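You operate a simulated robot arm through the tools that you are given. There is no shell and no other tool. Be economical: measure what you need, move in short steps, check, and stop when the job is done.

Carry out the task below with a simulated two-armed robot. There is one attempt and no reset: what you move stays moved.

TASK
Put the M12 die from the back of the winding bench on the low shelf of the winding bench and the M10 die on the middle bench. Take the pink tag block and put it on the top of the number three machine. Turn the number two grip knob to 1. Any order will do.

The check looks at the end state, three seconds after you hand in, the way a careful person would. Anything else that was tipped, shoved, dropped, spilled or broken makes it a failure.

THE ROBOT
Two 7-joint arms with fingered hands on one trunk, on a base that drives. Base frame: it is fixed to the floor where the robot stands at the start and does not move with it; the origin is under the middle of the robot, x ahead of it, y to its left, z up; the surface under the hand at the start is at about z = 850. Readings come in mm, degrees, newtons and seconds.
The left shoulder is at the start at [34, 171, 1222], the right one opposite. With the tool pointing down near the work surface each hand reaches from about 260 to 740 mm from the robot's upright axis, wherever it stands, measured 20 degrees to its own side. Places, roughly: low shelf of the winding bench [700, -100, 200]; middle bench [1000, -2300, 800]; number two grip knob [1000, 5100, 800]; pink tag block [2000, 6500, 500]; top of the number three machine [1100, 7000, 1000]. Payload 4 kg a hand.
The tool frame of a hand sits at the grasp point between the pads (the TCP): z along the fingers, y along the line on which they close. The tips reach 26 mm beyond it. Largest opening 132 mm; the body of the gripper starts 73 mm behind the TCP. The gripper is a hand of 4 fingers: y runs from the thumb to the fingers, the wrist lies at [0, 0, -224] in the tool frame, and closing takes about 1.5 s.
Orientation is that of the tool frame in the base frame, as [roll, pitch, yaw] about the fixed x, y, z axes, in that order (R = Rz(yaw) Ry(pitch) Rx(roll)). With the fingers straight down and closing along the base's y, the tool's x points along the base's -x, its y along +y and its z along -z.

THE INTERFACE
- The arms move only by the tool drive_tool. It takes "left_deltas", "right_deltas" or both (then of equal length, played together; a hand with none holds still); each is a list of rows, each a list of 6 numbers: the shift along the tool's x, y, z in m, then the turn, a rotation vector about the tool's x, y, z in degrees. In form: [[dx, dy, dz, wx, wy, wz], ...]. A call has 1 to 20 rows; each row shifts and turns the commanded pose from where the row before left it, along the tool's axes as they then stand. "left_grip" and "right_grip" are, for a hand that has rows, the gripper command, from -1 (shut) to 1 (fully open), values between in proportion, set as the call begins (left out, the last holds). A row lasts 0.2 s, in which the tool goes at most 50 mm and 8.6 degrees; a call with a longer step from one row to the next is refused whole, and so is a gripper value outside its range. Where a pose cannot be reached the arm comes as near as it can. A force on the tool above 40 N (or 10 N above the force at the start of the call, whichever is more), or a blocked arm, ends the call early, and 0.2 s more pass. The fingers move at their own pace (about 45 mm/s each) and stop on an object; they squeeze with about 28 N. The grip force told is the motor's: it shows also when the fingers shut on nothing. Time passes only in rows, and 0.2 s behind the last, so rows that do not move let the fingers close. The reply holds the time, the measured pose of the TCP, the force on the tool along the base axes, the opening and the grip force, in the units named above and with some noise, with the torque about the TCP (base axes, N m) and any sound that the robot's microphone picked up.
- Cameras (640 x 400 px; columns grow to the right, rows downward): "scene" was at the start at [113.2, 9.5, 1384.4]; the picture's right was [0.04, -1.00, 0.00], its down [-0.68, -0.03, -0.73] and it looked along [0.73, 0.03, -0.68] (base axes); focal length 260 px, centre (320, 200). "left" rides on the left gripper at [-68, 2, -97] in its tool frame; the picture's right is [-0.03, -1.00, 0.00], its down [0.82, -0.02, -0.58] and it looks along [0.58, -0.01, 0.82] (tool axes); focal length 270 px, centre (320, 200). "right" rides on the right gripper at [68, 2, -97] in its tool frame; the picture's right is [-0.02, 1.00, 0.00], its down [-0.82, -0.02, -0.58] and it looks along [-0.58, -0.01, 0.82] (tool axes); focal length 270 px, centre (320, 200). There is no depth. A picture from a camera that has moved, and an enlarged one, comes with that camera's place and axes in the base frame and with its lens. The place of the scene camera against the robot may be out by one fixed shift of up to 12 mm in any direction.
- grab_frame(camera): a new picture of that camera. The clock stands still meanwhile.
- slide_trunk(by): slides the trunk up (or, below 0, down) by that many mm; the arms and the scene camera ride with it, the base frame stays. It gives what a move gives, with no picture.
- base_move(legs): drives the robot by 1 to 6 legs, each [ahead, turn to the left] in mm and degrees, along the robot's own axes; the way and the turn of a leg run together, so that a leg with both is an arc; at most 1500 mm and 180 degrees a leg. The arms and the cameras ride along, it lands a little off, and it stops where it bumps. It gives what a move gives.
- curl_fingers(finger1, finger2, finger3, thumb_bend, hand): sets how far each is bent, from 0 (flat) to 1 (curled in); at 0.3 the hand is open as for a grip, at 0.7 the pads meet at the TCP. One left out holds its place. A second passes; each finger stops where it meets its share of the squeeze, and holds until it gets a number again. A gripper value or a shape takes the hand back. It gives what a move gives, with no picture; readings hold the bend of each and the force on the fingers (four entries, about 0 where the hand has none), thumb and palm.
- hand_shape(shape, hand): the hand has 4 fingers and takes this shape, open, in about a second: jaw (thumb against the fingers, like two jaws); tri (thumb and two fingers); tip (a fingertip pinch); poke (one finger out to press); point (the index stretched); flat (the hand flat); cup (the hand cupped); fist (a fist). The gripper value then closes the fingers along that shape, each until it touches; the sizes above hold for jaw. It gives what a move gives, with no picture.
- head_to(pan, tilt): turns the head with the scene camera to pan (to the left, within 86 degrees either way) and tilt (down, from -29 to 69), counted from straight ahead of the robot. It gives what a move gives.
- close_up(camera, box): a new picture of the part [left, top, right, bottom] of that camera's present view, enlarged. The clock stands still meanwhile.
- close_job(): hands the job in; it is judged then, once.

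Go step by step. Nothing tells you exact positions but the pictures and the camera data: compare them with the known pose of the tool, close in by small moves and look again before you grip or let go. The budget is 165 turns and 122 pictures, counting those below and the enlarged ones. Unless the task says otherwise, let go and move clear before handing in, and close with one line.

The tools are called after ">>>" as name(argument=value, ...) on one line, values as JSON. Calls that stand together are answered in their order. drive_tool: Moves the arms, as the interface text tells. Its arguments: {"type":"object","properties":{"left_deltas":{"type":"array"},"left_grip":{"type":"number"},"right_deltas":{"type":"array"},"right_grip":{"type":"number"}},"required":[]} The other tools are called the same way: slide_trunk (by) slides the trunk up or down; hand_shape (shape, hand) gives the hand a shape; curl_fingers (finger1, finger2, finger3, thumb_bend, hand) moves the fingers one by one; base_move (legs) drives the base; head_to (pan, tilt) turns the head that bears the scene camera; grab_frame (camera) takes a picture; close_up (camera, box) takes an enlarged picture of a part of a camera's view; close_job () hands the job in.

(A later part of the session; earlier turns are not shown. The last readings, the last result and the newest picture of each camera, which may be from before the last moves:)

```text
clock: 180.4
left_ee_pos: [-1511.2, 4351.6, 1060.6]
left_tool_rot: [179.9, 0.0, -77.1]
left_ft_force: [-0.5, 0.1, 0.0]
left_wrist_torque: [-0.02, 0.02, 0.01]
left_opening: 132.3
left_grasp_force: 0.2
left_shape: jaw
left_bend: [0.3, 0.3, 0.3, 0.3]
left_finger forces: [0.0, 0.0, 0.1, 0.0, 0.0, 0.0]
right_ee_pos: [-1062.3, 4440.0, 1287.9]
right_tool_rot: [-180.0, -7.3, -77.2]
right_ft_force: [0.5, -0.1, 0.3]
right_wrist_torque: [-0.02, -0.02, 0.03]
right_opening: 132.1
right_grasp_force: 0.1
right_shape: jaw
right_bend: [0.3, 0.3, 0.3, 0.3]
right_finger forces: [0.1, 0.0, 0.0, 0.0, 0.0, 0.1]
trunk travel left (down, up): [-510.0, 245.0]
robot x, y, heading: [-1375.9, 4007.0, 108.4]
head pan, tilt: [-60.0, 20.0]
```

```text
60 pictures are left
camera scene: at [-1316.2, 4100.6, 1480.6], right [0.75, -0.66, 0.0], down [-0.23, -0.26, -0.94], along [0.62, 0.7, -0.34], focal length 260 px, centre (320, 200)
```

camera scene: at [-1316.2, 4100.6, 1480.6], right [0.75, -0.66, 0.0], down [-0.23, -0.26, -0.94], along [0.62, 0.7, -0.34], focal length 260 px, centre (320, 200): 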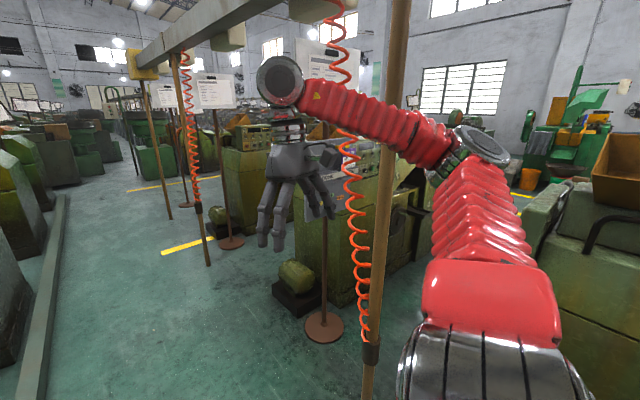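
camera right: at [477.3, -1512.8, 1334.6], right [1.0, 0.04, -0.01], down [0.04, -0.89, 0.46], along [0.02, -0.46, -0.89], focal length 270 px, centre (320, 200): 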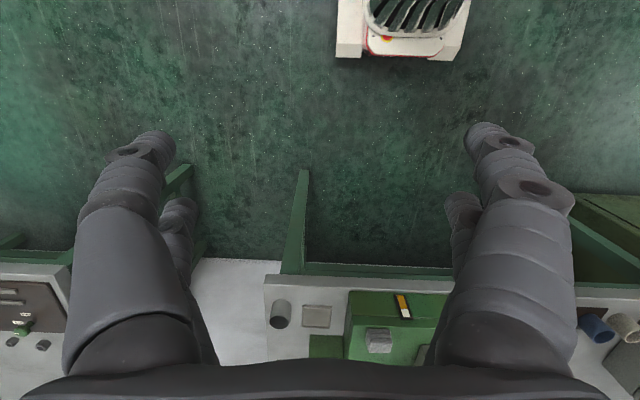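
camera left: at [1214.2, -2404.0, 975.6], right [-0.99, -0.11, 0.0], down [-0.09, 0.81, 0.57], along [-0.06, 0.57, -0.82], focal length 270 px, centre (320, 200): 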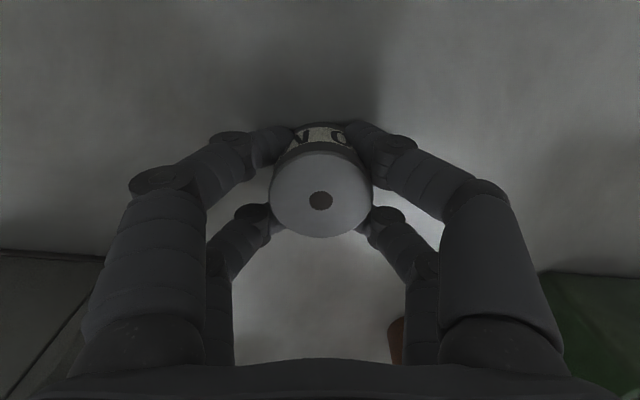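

The right arm grazed one of the wooden posts standing in the aisle. I'll keep clear of the posts (x≈-600), tuck the right arm in, and turn to look into the gap before machine 2.

>>> drive_tool(right_deltas=[[0, 0.04, 0, 0, 0, 0], [0, 0.04, 0, 0, 0, 0], [0, 0.04, 0, 0, 0, 0], [0, 0.04, 0, 0, 0, 0], [0, 0.04, 0, 0, 0, 0]])

>>> base_move(legs=[[250, 0]])

>>> base_move(legs=[[0, -26]])

>>> base_move(legs=[[0, -26]])

>>> head_to(pan=-55, tilt=20)

>>> grab_frame(camera="scene")

```text
clock: 181.6
left_ee_pos: [-1513.5, 4353.0, 1060.6]
left_tool_rot: [179.8, 0.0, -77.0]
left_ft_force: [1.1, -0.1, 0.6]
left_wrist_torque: [-0.02, -0.02, -0.06]
left_opening: 132.0
left_grasp_force: 0.0
left_shape: jaw
left_bend: [0.3, 0.3, 0.3, 0.3]
left_finger forces: [0.0, 0.0, 0.1, 0.0, 0.1, 0.0]
right_ee_pos: [-1259.3, 4396.5, 1286.8]
right_tool_rot: [-179.8, -7.4, -77.2]
right_ft_force: [-0.1, -0.9, 0.3]
right_wrist_torque: [-0.01, -0.03, -0.04]
right_opening: 131.9
right_grasp_force: 0.1
right_shape: jaw
right_bend: [0.3, 0.3, 0.3, 0.3]
right_finger forces: [0.0, 0.1, 0.0, 0.1, 0.0, 0.1]
trunk travel left (down, up): [-510.0, 245.0]
robot x, y, heading: [-1370.5, 4005.6, 108.6]
head pan, tilt: [-60.0, 20.0]
```

```text
clock: 183.4
left_ee_pos: [-1589.1, 4592.7, 1059.7]
left_tool_rot: [179.8, -0.1, -77.0]
left_ft_force: [0.0, -0.3, -0.3]
left_wrist_torque: [-0.03, 0.01, 0.02]
left_opening: 132.2
left_grasp_force: 0.1
left_shape: jaw
left_bend: [0.3, 0.3, 0.3, 0.3]
left_finger forces: [0.0, 0.0, 0.1, 0.0, 0.0, 0.0]
right_ee_pos: [-1336.8, 4636.4, 1285.7]
right_tool_rot: [-180.0, -7.5, -77.3]
right_ft_force: [-0.4, 0.2, 0.1]
right_wrist_torque: [-0.02, -0.03, 0.0]
right_opening: 132.1
right_grasp_force: 0.0
right_shape: jaw
right_bend: [0.3, 0.3, 0.3, 0.3]
right_finger forces: [0.0, 0.1, 0.0, 0.1, 0.0, 0.0]
trunk travel left (down, up): [-510.0, 245.0]
robot x, y, heading: [-1454.7, 4247.8, 108.4]
head pan, tilt: [-60.0, 20.0]
```

```text
clock: 185.3
left_ee_pos: [-1420.4, 4615.6, 1061.7]
left_tool_rot: [179.8, 0.0, -103.6]
left_ft_force: [0.5, 0.1, -0.2]
left_wrist_torque: [0.01, -0.03, 0.0]
left_opening: 131.9
left_grasp_force: 0.1
left_shape: jaw
left_bend: [0.3, 0.3, 0.3, 0.3]
left_finger forces: [0.1, 0.0, 0.0, 0.0, 0.0, 0.0]
right_ee_pos: [-1173.3, 4539.5, 1286.3]
right_tool_rot: [180.0, -7.3, -103.8]
right_ft_force: [-0.2, 0.3, 0.3]
right_wrist_torque: [-0.03, 0.02, -0.01]
right_opening: 131.8
right_grasp_force: 0.0
right_shape: jaw
right_bend: [0.3, 0.3, 0.3, 0.3]
right_finger forces: [0.0, 0.1, 0.1, 0.0, 0.0, 0.0]
trunk travel left (down, up): [-510.0, 245.0]
robot x, y, heading: [-1478.8, 4244.2, 82.2]
head pan, tilt: [-60.0, 20.0]
```

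```text
clock: 187.1
left_ee_pos: [-1266.0, 4551.3, 1061.7]
left_tool_rot: [179.7, 0.1, -129.3]
left_ft_force: [0.2, -0.7, 0.3]
left_wrist_torque: [0.02, 0.0, -0.01]
left_opening: 131.8
left_grasp_force: 0.0
left_shape: jaw
left_bend: [0.3, 0.3, 0.3, 0.3]
left_finger forces: [0.1, 0.0, 0.1, 0.0, 0.0, 0.0]
right_ee_pos: [-1076.2, 4377.2, 1287.0]
right_tool_rot: [180.0, -7.3, -129.5]
right_ft_force: [-1.5, 0.2, -0.8]
right_wrist_torque: [0.01, 0.01, -0.02]
right_opening: 131.9
right_grasp_force: 0.0
right_shape: jaw
right_bend: [0.3, 0.3, 0.3, 0.3]
right_finger forces: [0.0, 0.0, 0.0, 0.0, 0.1, 0.0]
trunk travel left (down, up): [-510.0, 245.0]
robot x, y, heading: [-1461.1, 4234.2, 61.3]
head pan, tilt: [-60.0, 20.0]
```

```text
clock: 187.8
left_ee_pos: [-1265.8, 4550.7, 1061.9]
left_tool_rot: [179.7, 0.1, -129.2]
left_ft_force: [0.0, 0.3, 0.3]
left_wrist_torque: [0.01, 0.02, 0.01]
left_opening: 132.1
left_grasp_force: 0.1
left_shape: jaw
left_bend: [0.3, 0.3, 0.3, 0.3]
left_finger forces: [0.1, 0.1, 0.0, 0.0, 0.0, 0.0]
right_ee_pos: [-1075.7, 4375.8, 1286.7]
right_tool_rot: [179.9, -7.3, -129.3]
right_ft_force: [-0.5, -0.4, -0.3]
right_wrist_torque: [0.03, 0.02, -0.03]
right_opening: 132.1
right_grasp_force: 0.1
right_shape: jaw
right_bend: [0.3, 0.3, 0.3, 0.3]
right_finger forces: [0.0, 0.0, 0.0, 0.0, 0.1, 0.0]
trunk travel left (down, up): [-510.0, 245.0]
robot x, y, heading: [-1459.8, 4231.6, 61.3]
head pan, tilt: [-55.0, 20.0]
```

```text
59 pictures are left
camera scene: at [-1357.6, 4266.4, 1480.7], right [0.11, -0.99, 0.0], down [-0.34, -0.04, -0.94], along [0.93, 0.1, -0.34], focal length 260 px, centre (320, 200)
```

scene: 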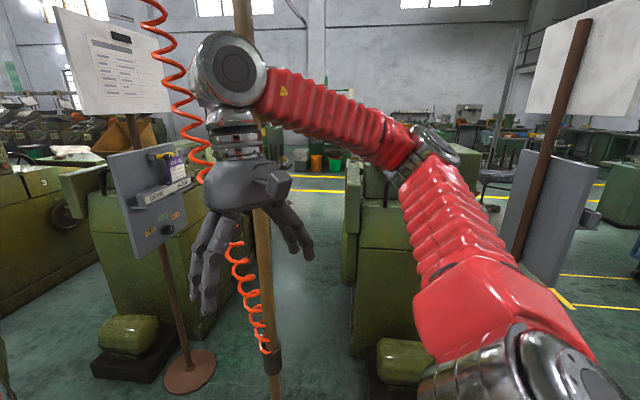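

I can see the gap between machines 1 and 2: only about 800 mm wide, so I'll approach from the open right aisle (x>1500). I'm backing down and crossing in front of machine 1.

>>> base_move(legs=[[0, 26]])

>>> base_move(legs=[[-1300, 0], [-500, 0]])

>>> base_move(legs=[[0, -26]])

>>> base_move(legs=[[0, -26]])

>>> base_move(legs=[[0, -26]])

>>> head_to(pan=10, tilt=22)

>>> grab_frame(camera="scene")

```text
clock: 189.7
left_ee_pos: [-1430.4, 4608.6, 1061.8]
left_tool_rot: [179.8, -0.2, -102.4]
left_ft_force: [0.1, 0.6, 0.1]
left_wrist_torque: [-0.02, -0.01, -0.03]
left_opening: 132.0
left_grasp_force: 0.1
left_shape: jaw
left_bend: [0.3, 0.3, 0.3, 0.3]
left_finger forces: [0.0, 0.1, 0.0, 0.1, 0.0, 0.0]
right_ee_pos: [-1181.9, 4539.9, 1285.8]
right_tool_rot: [-180.0, -7.4, -102.5]
right_ft_force: [0.3, 0.3, 0.4]
right_wrist_torque: [-0.02, 0.01, 0.0]
right_opening: 132.3
right_grasp_force: 0.0
right_shape: jaw
right_bend: [0.3, 0.3, 0.3, 0.3]
right_finger forces: [0.0, 0.0, 0.1, 0.0, 0.0, 0.1]
trunk travel left (down, up): [-510.0, 245.0]
robot x, y, heading: [-1436.8, 4235.3, 87.9]
head pan, tilt: [-55.0, 20.0]
```

```text
clock: 197.7
left_ee_pos: [-1494.0, 3178.2, 1063.1]
left_tool_rot: [179.7, 0.1, -103.6]
left_ft_force: [-0.7, -0.5, 0.2]
left_wrist_torque: [0.0, 0.0, 0.0]
left_opening: 132.0
left_grasp_force: 0.0
left_shape: jaw
left_bend: [0.3, 0.3, 0.3, 0.3]
left_finger forces: [0.0, 0.0, 0.0, 0.0, 0.0, 0.0]
right_ee_pos: [-1247.3, 3103.5, 1288.9]
right_tool_rot: [-179.9, -7.3, -103.9]
right_ft_force: [-1.0, 0.4, -0.1]
right_wrist_torque: [0.02, -0.03, 0.01]
right_opening: 131.9
right_grasp_force: 0.0
right_shape: jaw
right_bend: [0.3, 0.3, 0.3, 0.3]
right_finger forces: [0.1, 0.0, 0.1, 0.1, 0.1, 0.1]
trunk travel left (down, up): [-510.0, 245.0]
robot x, y, heading: [-1501.4, 2806.6, 85.3]
head pan, tilt: [-55.0, 20.0]
stopped in leg 2: the robot was blocked; the commanded pose is now the measured one
```

```text
clock: 199.2
left_ee_pos: [-1386.2, 3187.5, 1064.9]
left_tool_rot: [179.4, 0.2, -118.7]
left_ft_force: [0.7, -0.8, 0.6]
left_wrist_torque: [0.07, 0.08, -0.01]
left_opening: 132.1
left_grasp_force: 0.0
left_shape: jaw
left_bend: [0.3, 0.3, 0.3, 0.3]
left_finger forces: [0.1, 0.0, 0.0, 0.1, 0.1, 0.0]
right_ee_pos: [-1166.4, 3048.7, 1287.9]
right_tool_rot: [179.7, -7.3, -118.9]
right_ft_force: [1.3, -0.4, -1.0]
right_wrist_torque: [0.04, 0.11, -0.01]
right_opening: 131.9
right_grasp_force: 0.0
right_shape: jaw
right_bend: [0.3, 0.3, 0.3, 0.3]
right_finger forces: [0.1, 0.0, 0.0, 0.0, 0.0, 0.0]
trunk travel left (down, up): [-510.0, 245.0]
robot x, y, heading: [-1505.5, 2834.1, 77.0]
head pan, tilt: [-55.0, 20.0]
stopped in leg 1: the robot was blocked; the commanded pose is now the measured one
```

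```text
clock: 200.6
left_ee_pos: [-1302.8, 3170.2, 1062.9]
left_tool_rot: [179.2, -0.1, -131.1]
left_ft_force: [0.2, -1.0, 0.0]
left_wrist_torque: [0.09, 0.06, -0.01]
left_opening: 131.8
left_grasp_force: 0.0
left_shape: jaw
left_bend: [0.3, 0.3, 0.3, 0.3]
left_finger forces: [0.1, 0.1, 0.0, 0.1, 0.1, 0.0]
right_ee_pos: [-1120.9, 2984.5, 1285.8]
right_tool_rot: [180.0, -8.0, -131.0]
right_ft_force: [2.2, 0.3, -0.4]
right_wrist_torque: [0.05, 0.11, -0.02]
right_opening: 131.9
right_grasp_force: 0.1
right_shape: jaw
right_bend: [0.3, 0.3, 0.3, 0.3]
right_finger forces: [0.0, 0.1, 0.0, 0.0, 0.1, 0.0]
trunk travel left (down, up): [-510.0, 245.0]
robot x, y, heading: [-1498.4, 2850.7, 71.7]
head pan, tilt: [-55.0, 20.0]
stopped in leg 1: the robot was blocked; the commanded pose is now the measured one
```

```text
clock: 201.2
left_ee_pos: [-1310.9, 3172.3, 1064.8]
left_tool_rot: [179.6, 0.0, -131.2]
left_ft_force: [-1.3, -0.4, 0.5]
left_wrist_torque: [0.01, -0.06, -0.02]
left_opening: 132.1
left_grasp_force: 0.0
left_shape: jaw
left_bend: [0.3, 0.3, 0.3, 0.3]
left_finger forces: [0.1, 0.0, 0.1, 0.0, 0.0, 0.1]
right_ee_pos: [-1127.2, 2990.3, 1288.9]
right_tool_rot: [-179.8, -7.8, -131.1]
right_ft_force: [-0.7, 0.1, 0.8]
right_wrist_torque: [0.01, -0.05, 0.02]
right_opening: 132.2
right_grasp_force: 0.1
right_shape: jaw
right_bend: [0.3, 0.3, 0.3, 0.3]
right_finger forces: [0.0, 0.0, 0.0, 0.1, 0.0, 0.1]
trunk travel left (down, up): [-510.0, 245.0]
robot x, y, heading: [-1496.5, 2854.8, 71.6]
head pan, tilt: [-55.0, 20.0]
stopped in leg 1: the robot was blocked; the commanded pose is now the measured one
```

```text
clock: 202.6
left_ee_pos: [-1307.6, 3172.1, 1064.6]
left_tool_rot: [179.5, 0.0, -131.1]
left_ft_force: [-1.3, 0.0, 0.0]
left_wrist_torque: [0.02, 0.01, -0.01]
left_opening: 132.2
left_grasp_force: 0.0
left_shape: jaw
left_bend: [0.3, 0.3, 0.3, 0.3]
left_finger forces: [0.0, 0.0, 0.1, 0.0, 0.1, 0.1]
right_ee_pos: [-1126.0, 2988.0, 1289.3]
right_tool_rot: [-179.8, -7.7, -131.1]
right_ft_force: [-0.8, -0.3, 0.3]
right_wrist_torque: [0.0, 0.02, 0.0]
right_opening: 131.8
right_grasp_force: 0.0
right_shape: jaw
right_bend: [0.3, 0.3, 0.3, 0.3]
right_finger forces: [0.1, 0.1, 0.0, 0.0, 0.0, 0.0]
trunk travel left (down, up): [-510.0, 245.0]
robot x, y, heading: [-1501.6, 2852.4, 71.6]
head pan, tilt: [10.0, 22.0]
```

```text
58 pictures are left
camera scene: at [-1477.2, 2965.8, 1477.4], right [0.99, -0.15, 0.0], down [-0.05, -0.37, -0.93], along [0.13, 0.92, -0.38], focal length 260 px, centre (320, 200)
```

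scene: 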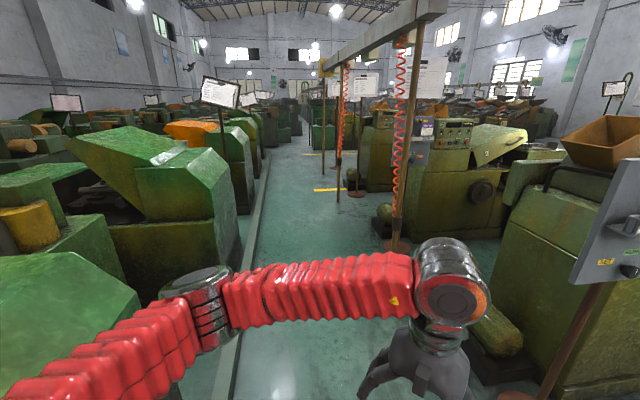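

I backed into something behind me, likely the end of the rear bench. Looking with the left hand camera, which looks backward, before moving on.

>>> grab_frame(camera="left")

>>> head_to(pan=86, tilt=40)

>>> grab_frame(camera="scene")

```text
57 pictures are left
camera left: at [-1263.7, 3224.6, 1161.5], right [0.77, -0.64, -0.01], down [-0.52, -0.63, 0.58], along [-0.37, -0.44, -0.82], focal length 270 px, centre (320, 200)
```

left: 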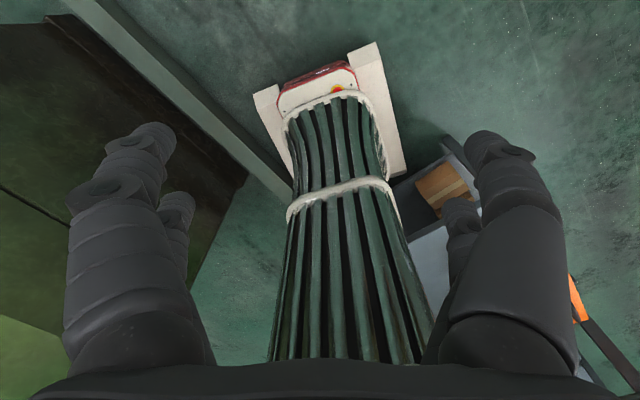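

```text
clock: 204.1
left_ee_pos: [-1308.6, 3171.1, 1064.8]
left_tool_rot: [179.5, 0.0, -131.0]
left_ft_force: [-0.2, -0.5, -0.3]
left_wrist_torque: [0.0, 0.0, -0.04]
left_opening: 132.2
left_grasp_force: 0.0
left_shape: jaw
left_bend: [0.3, 0.3, 0.3, 0.3]
left_finger forces: [0.0, 0.1, 0.0, 0.1, 0.0, 0.1]
right_ee_pos: [-1126.3, 2988.0, 1289.3]
right_tool_rot: [-179.8, -7.8, -131.1]
right_ft_force: [-0.4, -0.3, 0.5]
right_wrist_torque: [-0.03, 0.0, 0.01]
right_opening: 132.1
right_grasp_force: 0.0
right_shape: jaw
right_bend: [0.3, 0.3, 0.3, 0.3]
right_finger forces: [0.1, 0.0, 0.0, 0.1, 0.1, 0.0]
trunk travel left (down, up): [-510.0, 245.0]
robot x, y, heading: [-1497.2, 2849.9, 71.6]
head pan, tilt: [85.9, 40.0]
```

```text
56 pictures are left
camera scene: at [-1569.4, 2906.4, 1449.3], right [0.38, 0.92, 0.0], down [0.59, -0.25, -0.77], along [-0.71, 0.29, -0.64], focal length 260 px, centre (320, 200)
```

scene: 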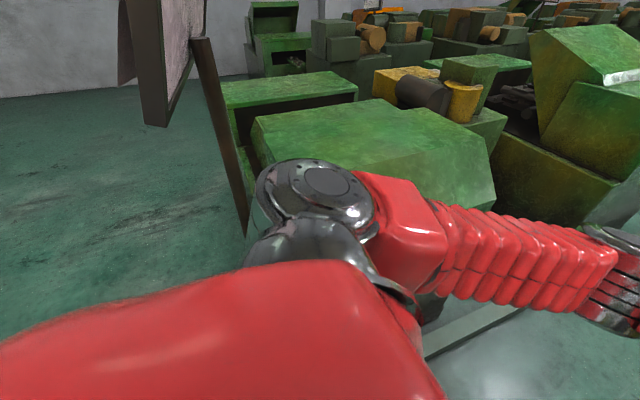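

>>> base_move(legs=[[400, 0]])

>>> head_to(pan=-86, tilt=25)

>>> grab_frame(camera="scene")

>>> grab_frame(camera="left")

```text
clock: 206.6
left_ee_pos: [-1185.6, 3542.0, 1063.6]
left_tool_rot: [179.5, 0.0, -131.3]
left_ft_force: [0.4, 0.6, 0.0]
left_wrist_torque: [-0.01, 0.01, 0.0]
left_opening: 132.0
left_grasp_force: 0.0
left_shape: jaw
left_bend: [0.3, 0.3, 0.3, 0.3]
left_finger forces: [0.1, 0.0, 0.0, 0.0, 0.0, 0.0]
right_ee_pos: [-1003.8, 3357.3, 1288.9]
right_tool_rot: [-179.7, -7.7, -131.1]
right_ft_force: [0.4, 0.3, -0.1]
right_wrist_torque: [-0.04, -0.02, 0.03]
right_opening: 131.8
right_grasp_force: 0.0
right_shape: jaw
right_bend: [0.3, 0.3, 0.3, 0.3]
right_finger forces: [0.0, 0.1, 0.1, 0.1, 0.1, 0.0]
trunk travel left (down, up): [-510.0, 245.0]
robot x, y, heading: [-1373.4, 3217.5, 71.5]
head pan, tilt: [85.9, 40.0]
```

```text
clock: 209.2
left_ee_pos: [-1185.8, 3541.3, 1065.0]
left_tool_rot: [179.4, 0.0, -131.3]
left_ft_force: [0.3, -0.8, -0.4]
left_wrist_torque: [-0.01, -0.01, 0.0]
left_opening: 131.8
left_grasp_force: 0.1
left_shape: jaw
left_bend: [0.3, 0.3, 0.3, 0.3]
left_finger forces: [0.1, 0.1, 0.1, 0.0, 0.0, 0.0]
right_ee_pos: [-1004.2, 3355.8, 1289.2]
right_tool_rot: [-179.8, -7.7, -131.2]
right_ft_force: [0.0, 0.4, -0.5]
right_wrist_torque: [-0.01, 0.03, -0.02]
right_opening: 132.1
right_grasp_force: 0.1
right_shape: jaw
right_bend: [0.3, 0.3, 0.3, 0.3]
right_finger forces: [0.0, 0.1, 0.1, 0.1, 0.0, 0.0]
trunk travel left (down, up): [-510.0, 245.0]
robot x, y, heading: [-1377.4, 3218.2, 71.6]
head pan, tilt: [-85.9, 25.0]
```

```text
55 pictures are left
camera scene: at [-1279.1, 3220.1, 1472.6], right [-0.25, -0.97, 0.0], down [-0.41, 0.1, -0.91], along [0.88, -0.23, -0.42], focal length 260 px, centre (320, 200)
```

scene: 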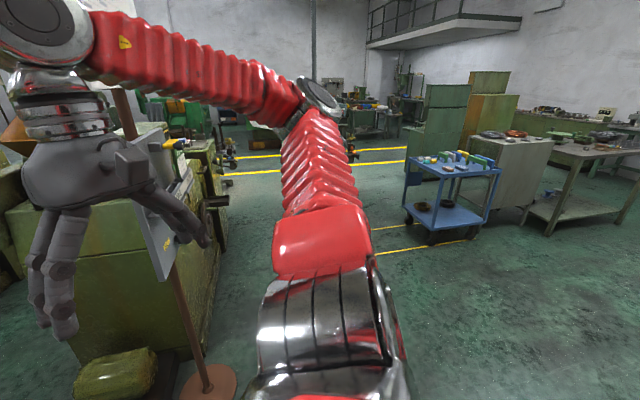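

```text
54 pictures are left
camera left: at [-1140.3, 3593.0, 1161.9], right [0.77, -0.64, -0.01], down [-0.52, -0.63, 0.58], along [-0.38, -0.44, -0.82], focal length 270 px, centre (320, 200)
```

left: 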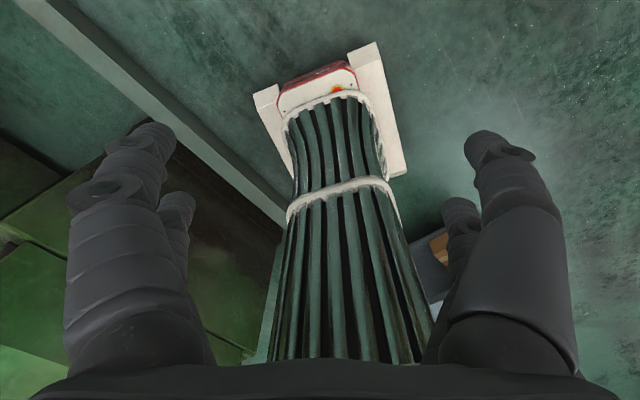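

The floor between machine 1 and the trolley is clear. Turning right in steps here.

>>> base_move(legs=[[0, -23]])

>>> base_move(legs=[[0, -23]])

>>> base_move(legs=[[0, -23]])

>>> base_move(legs=[[0, -23]])

```text
clock: 210.9
left_ee_pos: [-1074.9, 3439.3, 1064.8]
left_tool_rot: [179.6, 0.0, -154.3]
left_ft_force: [0.1, -0.2, 0.1]
left_wrist_torque: [0.02, 0.04, -0.02]
left_opening: 132.0
left_grasp_force: 0.0
left_shape: jaw
left_bend: [0.3, 0.3, 0.3, 0.3]
left_finger forces: [0.0, 0.0, 0.0, 0.0, 0.0, 0.1]
right_ee_pos: [-979.9, 3198.2, 1289.0]
right_tool_rot: [-179.8, -7.6, -154.3]
right_ft_force: [-0.1, 0.9, -0.2]
right_wrist_torque: [-0.01, 0.0, 0.01]
right_opening: 132.1
right_grasp_force: 0.1
right_shape: jaw
right_bend: [0.3, 0.3, 0.3, 0.3]
right_finger forces: [0.0, 0.0, 0.0, 0.1, 0.1, 0.0]
trunk travel left (down, up): [-510.0, 245.0]
robot x, y, heading: [-1395.6, 3233.1, 48.5]
head pan, tilt: [-85.9, 25.0]
```

```text
clock: 212.6
left_ee_pos: [-1013.8, 3297.2, 1065.1]
left_tool_rot: [179.5, 0.0, -177.7]
left_ft_force: [-0.1, 0.2, 0.2]
left_wrist_torque: [-0.02, 0.02, -0.02]
left_opening: 131.7
left_grasp_force: 0.1
left_shape: jaw
left_bend: [0.3, 0.3, 0.3, 0.3]
left_finger forces: [0.0, 0.0, 0.0, 0.0, 0.0, 0.0]
right_ee_pos: [-1024.0, 3038.5, 1290.4]
right_tool_rot: [-179.9, -7.7, -177.7]
right_ft_force: [-0.5, 0.6, -0.1]
right_wrist_torque: [0.0, 0.01, 0.0]
right_opening: 131.9
right_grasp_force: 0.2
right_shape: jaw
right_bend: [0.3, 0.3, 0.3, 0.3]
right_finger forces: [0.0, 0.0, 0.1, 0.0, 0.0, 0.1]
trunk travel left (down, up): [-510.0, 245.0]
robot x, y, heading: [-1398.3, 3251.4, 25.2]
head pan, tilt: [-85.9, 25.0]
```

```text
clock: 214.3
left_ee_pos: [-1025.9, 3144.9, 1066.8]
left_tool_rot: [179.5, 0.0, 159.4]
left_ft_force: [-0.1, -1.0, -0.4]
left_wrist_torque: [-0.04, -0.05, 0.01]
left_opening: 132.0
left_grasp_force: 0.1
left_shape: jaw
left_bend: [0.3, 0.3, 0.3, 0.3]
left_finger forces: [0.1, 0.0, 0.1, 0.0, 0.0, 0.0]
right_ee_pos: [-1131.8, 2911.7, 1289.8]
right_tool_rot: [-179.9, -7.7, 159.5]
right_ft_force: [-0.5, 0.2, -1.0]
right_wrist_torque: [-0.02, 0.0, 0.04]
right_opening: 131.8
right_grasp_force: 0.0
right_shape: jaw
right_bend: [0.3, 0.3, 0.3, 0.3]
right_finger forces: [0.1, 0.0, 0.0, 0.0, 0.0, 0.0]
trunk travel left (down, up): [-510.0, 245.0]
robot x, y, heading: [-1397.1, 3269.0, 2.5]
head pan, tilt: [-85.9, 25.0]
```

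```text
clock: 216.1
left_ee_pos: [-1108.0, 3010.4, 1065.6]
left_tool_rot: [179.4, 0.0, 136.2]
left_ft_force: [-0.3, -0.1, -0.1]
left_wrist_torque: [0.01, 0.01, -0.03]
left_opening: 132.1
left_grasp_force: 0.0
left_shape: jaw
left_bend: [0.3, 0.3, 0.3, 0.3]
left_finger forces: [0.1, 0.1, 0.0, 0.0, 0.0, 0.0]
right_ee_pos: [-1286.6, 2845.2, 1285.2]
right_tool_rot: [179.9, -7.6, 136.3]
right_ft_force: [-0.4, 0.7, -0.1]
right_wrist_torque: [-0.02, -0.01, 0.0]
right_opening: 132.0
right_grasp_force: 0.0
right_shape: jaw
right_bend: [0.3, 0.3, 0.3, 0.3]
right_finger forces: [0.1, 0.0, 0.0, 0.0, 0.1, 0.0]
trunk travel left (down, up): [-510.0, 245.0]
robot x, y, heading: [-1393.3, 3288.6, -21.2]
head pan, tilt: [-85.9, 25.0]
```

>>> base_move(legs=[[1100, 0], [1000, 0]])

>>> head_to(pan=35, tilt=22)

>>> grab_frame(camera="scene")

```text
clock: 226.6
left_ee_pos: [861.5, 2308.0, 1066.1]
left_tool_rot: [179.4, -0.1, 137.6]
left_ft_force: [0.7, -0.3, 0.0]
left_wrist_torque: [-0.01, 0.03, -0.04]
left_opening: 132.2
left_grasp_force: 0.1
left_shape: jaw
left_bend: [0.3, 0.3, 0.3, 0.3]
left_finger forces: [0.1, 0.1, 0.1, 0.0, 0.1, 0.0]
right_ee_pos: [688.9, 2140.4, 1286.8]
right_tool_rot: [179.9, -7.6, 137.6]
right_ft_force: [0.0, 0.2, -0.8]
right_wrist_torque: [-0.01, 0.03, 0.0]
right_opening: 132.1
right_grasp_force: 0.0
right_shape: jaw
right_bend: [0.3, 0.3, 0.3, 0.3]
right_finger forces: [0.0, 0.1, 0.1, 0.1, 0.0, 0.0]
trunk travel left (down, up): [-510.0, 245.0]
robot x, y, heading: [566.9, 2580.9, -19.3]
head pan, tilt: [-85.9, 25.0]
```

```text
clock: 228.6
left_ee_pos: [860.4, 2309.6, 1067.1]
left_tool_rot: [179.5, 0.0, 137.7]
left_ft_force: [-0.6, -0.1, 0.6]
left_wrist_torque: [0.02, 0.05, 0.03]
left_opening: 131.9
left_grasp_force: 0.0
left_shape: jaw
left_bend: [0.3, 0.3, 0.3, 0.3]
left_finger forces: [0.0, 0.1, 0.0, 0.1, 0.0, 0.0]
right_ee_pos: [687.5, 2139.8, 1286.8]
right_tool_rot: [179.9, -7.7, 137.7]
right_ft_force: [-0.4, 0.3, 0.3]
right_wrist_torque: [0.0, 0.04, 0.01]
right_opening: 131.8
right_grasp_force: 0.1
right_shape: jaw
right_bend: [0.3, 0.3, 0.3, 0.3]
right_finger forces: [0.1, 0.0, 0.1, 0.0, 0.1, 0.0]
trunk travel left (down, up): [-510.0, 245.0]
robot x, y, heading: [567.6, 2580.3, -19.1]
head pan, tilt: [35.0, 22.0]
```

```text
53 pictures are left
camera scene: at [678.5, 2604.8, 1477.4], right [0.27, -0.96, 0.0], down [-0.36, -0.1, -0.93], along [0.89, 0.25, -0.38], focal length 260 px, centre (320, 200)
```

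scene: 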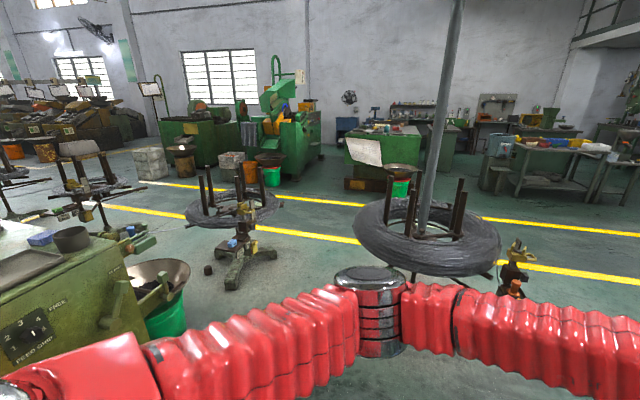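

The right side is crowded with buckets, wire stands and coils. I'll turn back to heading 0, which also undoes the arm drift, go on a bit and map it better.

>>> base_move(legs=[[0, 20]])

>>> base_move(legs=[[600, 0]])

>>> base_move(legs=[[0, 23]])

>>> drive_tool(left_deltas=[[0, 0.04, 0, 0, 0, 0], [0, 0.04, 0, 0, 0, 0], [0, 0.04, 0, 0, 0, 0], [0, 0.04, 0, 0, 0, 0], [0, 0.04, 0, 0, 0, 0], [0, 0.04, 0, 0, 0, 0]])

>>> slide_trunk(by=240)

>>> head_to(pan=-10, tilt=30)

>>> grab_frame(camera="scene")

```text
clock: 230.2
left_ee_pos: [936.4, 2424.9, 1066.4]
left_tool_rot: [179.6, 0.0, 157.9]
left_ft_force: [0.0, 0.4, -0.1]
left_wrist_torque: [0.01, 0.0, 0.02]
left_opening: 132.1
left_grasp_force: 0.0
left_shape: jaw
left_bend: [0.3, 0.3, 0.3, 0.3]
left_finger forces: [0.1, 0.0, 0.0, 0.1, 0.0, 0.1]
right_ee_pos: [831.8, 2208.2, 1287.3]
right_tool_rot: [-180.0, -7.6, 157.8]
right_ft_force: [0.6, -0.1, 0.3]
right_wrist_torque: [0.01, 0.0, 0.0]
right_opening: 132.4
right_grasp_force: 0.0
right_shape: jaw
right_bend: [0.3, 0.3, 0.3, 0.3]
right_finger forces: [0.1, 0.0, 0.1, 0.0, 0.0, 0.0]
trunk travel left (down, up): [-510.0, 245.0]
robot x, y, heading: [566.3, 2558.2, 0.9]
head pan, tilt: [35.0, 22.0]
```

```text
clock: 233.6
left_ee_pos: [1531.3, 2436.9, 1067.9]
left_tool_rot: [179.5, 0.0, 158.1]
left_ft_force: [0.4, 0.3, 0.1]
left_wrist_torque: [0.02, 0.01, -0.03]
left_opening: 131.8
left_grasp_force: 0.1
left_shape: jaw
left_bend: [0.3, 0.3, 0.3, 0.3]
left_finger forces: [0.1, 0.0, 0.0, 0.0, 0.1, 0.0]
right_ee_pos: [1430.0, 2219.5, 1286.4]
right_tool_rot: [179.9, -7.6, 158.2]
right_ft_force: [-0.1, 0.8, -0.8]
right_wrist_torque: [0.05, 0.01, -0.02]
right_opening: 132.3
right_grasp_force: 0.1
right_shape: jaw
right_bend: [0.3, 0.3, 0.3, 0.3]
right_finger forces: [0.0, 0.0, 0.0, 0.0, 0.0, 0.0]
trunk travel left (down, up): [-510.0, 245.0]
robot x, y, heading: [1164.3, 2571.0, 1.2]
head pan, tilt: [35.0, 22.0]
```

```text
clock: 235.4
left_ee_pos: [1551.6, 2594.3, 1067.8]
left_tool_rot: [179.6, 0.0, -178.4]
left_ft_force: [-0.8, -0.4, 0.7]
left_wrist_torque: [0.0, 0.01, 0.01]
left_opening: 132.1
left_grasp_force: 0.2
left_shape: jaw
left_bend: [0.3, 0.3, 0.3, 0.3]
left_finger forces: [0.0, 0.0, 0.1, 0.0, 0.1, 0.0]
right_ee_pos: [1543.1, 2352.0, 1287.6]
right_tool_rot: [179.9, -7.6, -178.3]
right_ft_force: [-0.1, 0.0, -0.3]
right_wrist_torque: [0.0, -0.03, 0.01]
right_opening: 132.0
right_grasp_force: 0.1
right_shape: jaw
right_bend: [0.3, 0.3, 0.3, 0.3]
right_finger forces: [0.0, 0.0, 0.0, 0.0, 0.0, 0.1]
trunk travel left (down, up): [-510.0, 245.0]
robot x, y, heading: [1169.3, 2553.2, 24.6]
head pan, tilt: [35.0, 22.0]
```

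```text
clock: 236.8
left_ee_pos: [1545.1, 2833.2, 1071.4]
left_tool_rot: [179.6, 0.0, -178.5]
left_ft_force: [-0.7, 0.9, 0.0]
left_wrist_torque: [-0.03, -0.05, 0.0]
left_opening: 132.3
left_grasp_force: 0.1
left_shape: jaw
left_bend: [0.3, 0.3, 0.3, 0.3]
left_finger forces: [0.1, 0.0, 0.1, 0.0, 0.1, 0.0]
right_ee_pos: [1544.3, 2352.1, 1289.6]
right_tool_rot: [-180.0, -7.6, -178.3]
right_ft_force: [-0.7, -0.7, -0.1]
right_wrist_torque: [0.03, -0.02, 0.03]
right_opening: 131.9
right_grasp_force: 0.0
right_shape: jaw
right_bend: [0.3, 0.3, 0.3, 0.3]
right_finger forces: [0.0, 0.1, 0.1, 0.1, 0.0, 0.1]
trunk travel left (down, up): [-510.0, 245.0]
robot x, y, heading: [1167.5, 2557.8, 24.6]
head pan, tilt: [35.0, 22.0]
```

```text
clock: 239.3
left_ee_pos: [1545.8, 2833.9, 1311.2]
left_tool_rot: [179.5, 0.0, -178.5]
left_ft_force: [0.3, -0.7, 0.6]
left_wrist_torque: [-0.01, -0.01, 0.0]
left_opening: 132.0
left_grasp_force: 0.0
left_shape: jaw
left_bend: [0.3, 0.3, 0.3, 0.3]
left_finger forces: [0.0, 0.0, 0.0, 0.1, 0.1, 0.1]
right_ee_pos: [1545.3, 2353.5, 1528.3]
right_tool_rot: [179.8, -7.6, -178.4]
right_ft_force: [-0.1, -1.1, -0.4]
right_wrist_torque: [0.01, -0.03, -0.04]
right_opening: 131.6
right_grasp_force: 0.1
right_shape: jaw
right_bend: [0.3, 0.3, 0.3, 0.3]
right_finger forces: [0.0, 0.1, 0.0, 0.1, 0.1, 0.1]
trunk travel left (down, up): [-750.0, 5.0]
robot x, y, heading: [1166.4, 2552.7, 24.5]
head pan, tilt: [35.0, 22.0]
```

```text
clock: 240.4
left_ee_pos: [1545.5, 2834.1, 1312.1]
left_tool_rot: [179.5, 0.0, -178.6]
left_ft_force: [0.0, 0.0, -0.5]
left_wrist_torque: [0.01, 0.01, 0.02]
left_opening: 131.9
left_grasp_force: 0.1
left_shape: jaw
left_bend: [0.3, 0.3, 0.3, 0.3]
left_finger forces: [0.0, 0.0, 0.0, 0.0, 0.1, 0.0]
right_ee_pos: [1544.3, 2353.6, 1528.6]
right_tool_rot: [179.9, -7.6, -178.2]
right_ft_force: [-1.1, 0.0, 0.2]
right_wrist_torque: [-0.02, 0.0, 0.02]
right_opening: 131.8
right_grasp_force: 0.1
right_shape: jaw
right_bend: [0.3, 0.3, 0.3, 0.3]
right_finger forces: [0.0, 0.0, 0.0, 0.0, 0.1, 0.0]
trunk travel left (down, up): [-750.0, 5.0]
robot x, y, heading: [1168.8, 2554.5, 24.6]
head pan, tilt: [-10.0, 30.0]
```

```text
52 pictures are left
camera scene: at [1268.2, 2586.9, 1704.8], right [0.25, -0.97, 0.0], down [-0.48, -0.13, -0.87], along [0.84, 0.22, -0.5], focal length 260 px, centre (320, 200)
```

scene: 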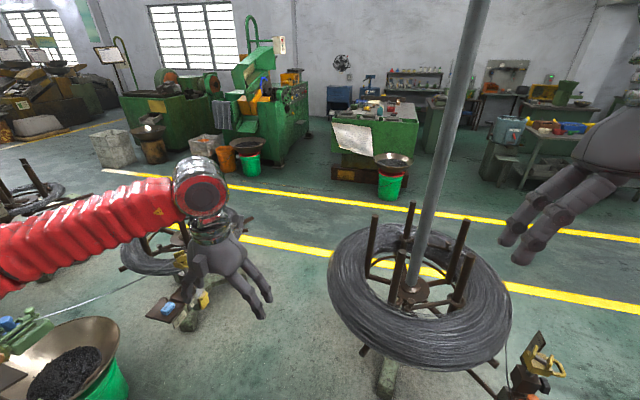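

From above, a corridor about 740 mm wide runs at y≈3230 between the front coil and machine 1's coil, leading to a clear marked aisle at x≈3150–4050. I'll take it and come back west between coils 1 and 2.

>>> base_move(legs=[[0, 15]])

>>> base_move(legs=[[1030, 0]])

>>> base_move(legs=[[0, -20]])

>>> base_move(legs=[[0, -20]])

>>> head_to(pan=0, tilt=45)

>>> grab_frame(camera="scene")

```text
clock: 241.9
left_ee_pos: [1462.7, 2920.6, 1311.5]
left_tool_rot: [179.5, -0.1, -163.6]
left_ft_force: [0.8, 0.3, 0.0]
left_wrist_torque: [0.01, 0.02, 0.01]
left_opening: 132.2
left_grasp_force: 0.0
left_shape: jaw
left_bend: [0.3, 0.3, 0.3, 0.3]
left_finger forces: [0.1, 0.0, 0.0, 0.0, 0.1, 0.0]
right_ee_pos: [1585.6, 2455.5, 1529.7]
right_tool_rot: [179.9, -7.6, -163.5]
right_ft_force: [-0.3, 0.1, -0.2]
right_wrist_torque: [-0.04, 0.03, -0.04]
right_opening: 132.1
right_grasp_force: 0.0
right_shape: jaw
right_bend: [0.3, 0.3, 0.3, 0.3]
right_finger forces: [0.0, 0.0, 0.1, 0.0, 0.0, 0.1]
trunk travel left (down, up): [-750.0, 5.0]
robot x, y, heading: [1178.5, 2542.7, 39.5]
head pan, tilt: [-10.0, 30.0]
stopped in leg 1: the robot was blocked; the commanded pose is now the measured one
```

```text
clock: 247.3
left_ee_pos: [2270.5, 3569.1, 1312.3]
left_tool_rot: [179.5, 0.0, -164.4]
left_ft_force: [1.1, 0.0, 0.3]
left_wrist_torque: [0.01, 0.0, 0.0]
left_opening: 131.8
left_grasp_force: 0.1
left_shape: jaw
left_bend: [0.3, 0.3, 0.3, 0.3]
left_finger forces: [0.0, 0.1, 0.0, 0.0, 0.0, 0.0]
right_ee_pos: [2385.7, 3101.8, 1529.3]
right_tool_rot: [179.9, -7.3, -164.3]
right_ft_force: [-0.4, -0.1, 0.3]
right_wrist_torque: [0.01, -0.02, 0.02]
right_opening: 131.9
right_grasp_force: 0.0
right_shape: jaw
right_bend: [0.3, 0.3, 0.3, 0.3]
right_finger forces: [0.0, 0.1, 0.0, 0.0, 0.0, 0.0]
trunk travel left (down, up): [-750.0, 5.0]
robot x, y, heading: [1980.3, 3194.8, 38.6]
head pan, tilt: [-10.0, 30.0]
```

```text
clock: 248.9
left_ee_pos: [2383.6, 3445.3, 1311.9]
left_tool_rot: [179.4, -0.1, 175.5]
left_ft_force: [0.4, 0.2, -0.3]
left_wrist_torque: [0.01, 0.02, -0.02]
left_opening: 131.9
left_grasp_force: 0.0
left_shape: jaw
left_bend: [0.3, 0.3, 0.3, 0.3]
left_finger forces: [0.1, 0.1, 0.0, 0.1, 0.0, 0.1]
right_ee_pos: [2331.3, 2967.8, 1530.0]
right_tool_rot: [180.0, -7.5, 175.6]
right_ft_force: [-0.3, -1.7, 0.0]
right_wrist_torque: [-0.02, 0.0, 0.0]
right_opening: 132.0
right_grasp_force: 0.1
right_shape: jaw
right_bend: [0.3, 0.3, 0.3, 0.3]
right_finger forces: [0.1, 0.0, 0.0, 0.0, 0.0, 0.0]
trunk travel left (down, up): [-750.0, 5.0]
robot x, y, heading: [1974.1, 3212.3, 18.5]
head pan, tilt: [-10.0, 30.0]
```

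```text
clock: 250.9
left_ee_pos: [2441.7, 3296.7, 1314.1]
left_tool_rot: [179.5, -0.2, 155.8]
left_ft_force: [0.0, 0.7, 0.1]
left_wrist_torque: [-0.01, 0.0, 0.01]
left_opening: 132.1
left_grasp_force: 0.1
left_shape: jaw
left_bend: [0.3, 0.3, 0.3, 0.3]
left_finger forces: [0.1, 0.0, 0.0, 0.0, 0.1, 0.0]
right_ee_pos: [2229.7, 2863.3, 1532.8]
right_tool_rot: [179.9, -7.4, 155.8]
right_ft_force: [-0.1, -0.1, -0.2]
right_wrist_torque: [0.01, -0.03, 0.0]
right_opening: 132.1
right_grasp_force: 0.1
right_shape: jaw
right_bend: [0.3, 0.3, 0.3, 0.3]
right_finger forces: [0.1, 0.0, 0.1, 0.1, 0.0, 0.0]
trunk travel left (down, up): [-750.0, 5.0]
robot x, y, heading: [1980.6, 3231.1, -1.0]
head pan, tilt: [-10.0, 30.0]
stopped in leg 1: the robot was blocked; the commanded pose is now the measured one
```

```text
clock: 251.7
left_ee_pos: [2440.9, 3295.6, 1313.4]
left_tool_rot: [179.5, 0.0, 155.9]
left_ft_force: [-0.1, 0.5, 0.7]
left_wrist_torque: [0.01, 0.02, 0.01]
left_opening: 132.0
left_grasp_force: 0.0
left_shape: jaw
left_bend: [0.3, 0.3, 0.3, 0.3]
left_finger forces: [0.1, 0.1, 0.0, 0.1, 0.0, 0.1]
right_ee_pos: [2230.4, 2862.8, 1532.1]
right_tool_rot: [179.9, -7.3, 155.9]
right_ft_force: [0.6, 0.2, 0.2]
right_wrist_torque: [-0.01, 0.01, 0.01]
right_opening: 132.2
right_grasp_force: 0.0
right_shape: jaw
right_bend: [0.3, 0.3, 0.3, 0.3]
right_finger forces: [0.1, 0.0, 0.0, 0.0, 0.0, 0.1]
trunk travel left (down, up): [-750.0, 5.0]
robot x, y, heading: [1982.0, 3229.1, -0.9]
head pan, tilt: [0.0, 45.0]
```

```text
51 pictures are left
camera scene: at [2072.9, 3233.8, 1682.3], right [-0.02, -1.0, 0.0], down [-0.71, 0.01, -0.71], along [0.71, -0.01, -0.71], focal length 260 px, centre (320, 200)
```

scene: 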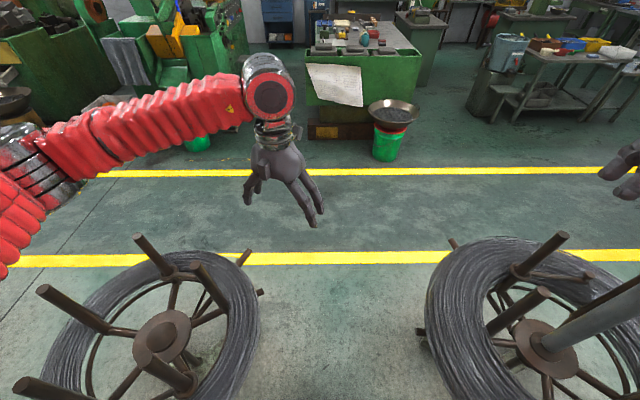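

>>> base_move(legs=[[0, -6], [1500, 0]])

>>> base_move(legs=[[120, 20]])

>>> base_move(legs=[[0, 25]])

>>> base_move(legs=[[0, 25]])

>>> base_move(legs=[[0, 25]])

>>> head_to(pan=30, tilt=32)

>>> grab_frame(camera="scene")

```text
clock: 259.7
left_ee_pos: [3907.0, 3057.5, 1313.3]
left_tool_rot: [179.5, 0.0, 149.3]
left_ft_force: [-0.1, -0.4, 0.1]
left_wrist_torque: [0.0, 0.0, 0.0]
left_opening: 131.8
left_grasp_force: 0.1
left_shape: jaw
left_bend: [0.3, 0.3, 0.3, 0.3]
left_finger forces: [0.0, 0.1, 0.0, 0.0, 0.0, 0.1]
right_ee_pos: [3649.4, 2650.8, 1530.8]
right_tool_rot: [179.8, -7.3, 149.4]
right_ft_force: [-0.6, -0.3, -0.3]
right_wrist_torque: [-0.05, 0.0, 0.03]
right_opening: 132.3
right_grasp_force: 0.1
right_shape: jaw
right_bend: [0.3, 0.3, 0.3, 0.3]
right_finger forces: [0.1, 0.0, 0.0, 0.0, 0.0, 0.0]
trunk travel left (down, up): [-750.0, 5.0]
robot x, y, heading: [3441.0, 3043.9, -7.4]
head pan, tilt: [0.0, 45.0]
```

```text
clock: 261.3
left_ee_pos: [3994.0, 3224.3, 1313.1]
left_tool_rot: [179.5, 0.0, 169.5]
left_ft_force: [0.7, -0.4, -0.3]
left_wrist_torque: [-0.01, 0.0, 0.0]
left_opening: 132.2
left_grasp_force: 0.1
left_shape: jaw
left_bend: [0.3, 0.3, 0.3, 0.3]
left_finger forces: [0.0, 0.0, 0.0, 0.0, 0.0, 0.0]
right_ee_pos: [3890.6, 2753.2, 1532.6]
right_tool_rot: [180.0, -7.4, 169.3]
right_ft_force: [1.1, 0.5, 0.5]
right_wrist_torque: [-0.04, 0.03, 0.03]
right_opening: 132.2
right_grasp_force: 0.0
right_shape: jaw
right_bend: [0.3, 0.3, 0.3, 0.3]
right_finger forces: [0.1, 0.0, 0.1, 0.0, 0.0, 0.0]
trunk travel left (down, up): [-750.0, 5.0]
robot x, y, heading: [3566.8, 3035.5, 12.1]
head pan, tilt: [0.0, 45.0]
```

```text
clock: 263.1
left_ee_pos: [3873.7, 3386.0, 1314.2]
left_tool_rot: [179.4, 0.1, -165.6]
left_ft_force: [0.5, -0.1, -0.5]
left_wrist_torque: [0.0, -0.01, 0.01]
left_opening: 131.7
left_grasp_force: 0.0
left_shape: jaw
left_bend: [0.3, 0.3, 0.3, 0.3]
left_finger forces: [0.1, 0.0, 0.0, 0.0, 0.1, 0.0]
right_ee_pos: [3978.9, 2914.9, 1533.9]
right_tool_rot: [179.9, -7.3, -165.6]
right_ft_force: [0.0, -0.4, -0.6]
right_wrist_torque: [0.01, 0.0, -0.01]
right_opening: 131.9
right_grasp_force: 0.0
right_shape: jaw
right_bend: [0.3, 0.3, 0.3, 0.3]
right_finger forces: [0.0, 0.1, 0.0, 0.0, 0.0, 0.0]
trunk travel left (down, up): [-750.0, 5.0]
robot x, y, heading: [3577.6, 3019.5, 37.3]
head pan, tilt: [0.0, 45.0]
```

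```text
clock: 264.9
left_ee_pos: [3692.5, 3480.1, 1315.6]
left_tool_rot: [179.6, 0.0, -140.7]
left_ft_force: [0.0, -0.2, 0.7]
left_wrist_torque: [0.0, 0.0, -0.01]
left_opening: 132.1
left_grasp_force: 0.0
left_shape: jaw
left_bend: [0.3, 0.3, 0.3, 0.3]
left_finger forces: [0.0, 0.0, 0.0, 0.0, 0.0, 0.0]
right_ee_pos: [3986.4, 3096.7, 1533.9]
right_tool_rot: [-179.9, -7.2, -140.7]
right_ft_force: [0.1, 0.1, 1.1]
right_wrist_torque: [-0.01, 0.05, 0.02]
right_opening: 132.0
right_grasp_force: 0.0
right_shape: jaw
right_bend: [0.3, 0.3, 0.3, 0.3]
right_finger forces: [0.1, 0.1, 0.0, 0.0, 0.0, 0.1]
trunk travel left (down, up): [-750.0, 5.0]
robot x, y, heading: [3595.6, 3012.7, 62.3]
head pan, tilt: [0.0, 45.0]
```

```text
clock: 266.7
left_ee_pos: [3488.8, 3478.3, 1315.8]
left_tool_rot: [179.4, 0.0, -116.0]
left_ft_force: [-0.4, 0.0, 0.3]
left_wrist_torque: [0.01, -0.02, 0.02]
left_opening: 131.8
left_grasp_force: 0.0
left_shape: jaw
left_bend: [0.3, 0.3, 0.3, 0.3]
left_finger forces: [0.0, 0.0, 0.1, 0.0, 0.0, 0.1]
right_ee_pos: [3914.0, 3253.5, 1534.2]
right_tool_rot: [180.0, -7.2, -116.0]
right_ft_force: [0.2, -0.5, 0.2]
right_wrist_torque: [0.02, 0.01, 0.02]
right_opening: 132.0
right_grasp_force: 0.0
right_shape: jaw
right_bend: [0.3, 0.3, 0.3, 0.3]
right_finger forces: [0.1, 0.0, 0.0, 0.2, 0.0, 0.0]
trunk travel left (down, up): [-750.0, 5.0]
robot x, y, heading: [3623.2, 3013.3, 87.0]
head pan, tilt: [0.0, 45.0]
```

```text
clock: 267.7
left_ee_pos: [3490.5, 3479.0, 1316.2]
left_tool_rot: [179.4, -0.1, -116.1]
left_ft_force: [0.5, 0.0, 0.6]
left_wrist_torque: [0.03, 0.04, 0.0]
left_opening: 132.0
left_grasp_force: 0.1
left_shape: jaw
left_bend: [0.3, 0.3, 0.3, 0.3]
left_finger forces: [0.0, 0.0, 0.1, 0.0, 0.0, 0.1]
right_ee_pos: [3916.6, 3253.3, 1534.5]
right_tool_rot: [179.8, -7.4, -116.0]
right_ft_force: [0.3, 0.2, 0.3]
right_wrist_torque: [-0.03, 0.02, 0.02]
right_opening: 132.0
right_grasp_force: 0.1
right_shape: jaw
right_bend: [0.3, 0.3, 0.3, 0.3]
right_finger forces: [0.1, 0.0, 0.0, 0.0, 0.1, 0.1]
trunk travel left (down, up): [-750.0, 5.0]
robot x, y, heading: [3619.5, 3015.4, 86.9]
head pan, tilt: [30.0, 32.0]
```

```text
50 pictures are left
camera scene: at [3581.4, 3107.4, 1701.7], right [0.89, 0.45, 0.0], down [0.24, -0.47, -0.85], along [-0.38, 0.76, -0.53], focal length 260 px, centre (320, 200)
```

scene: 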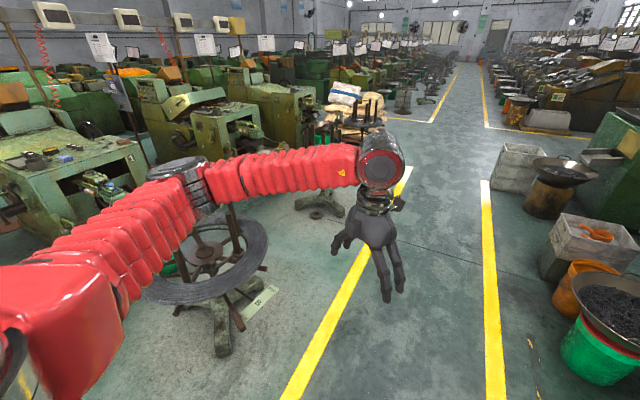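

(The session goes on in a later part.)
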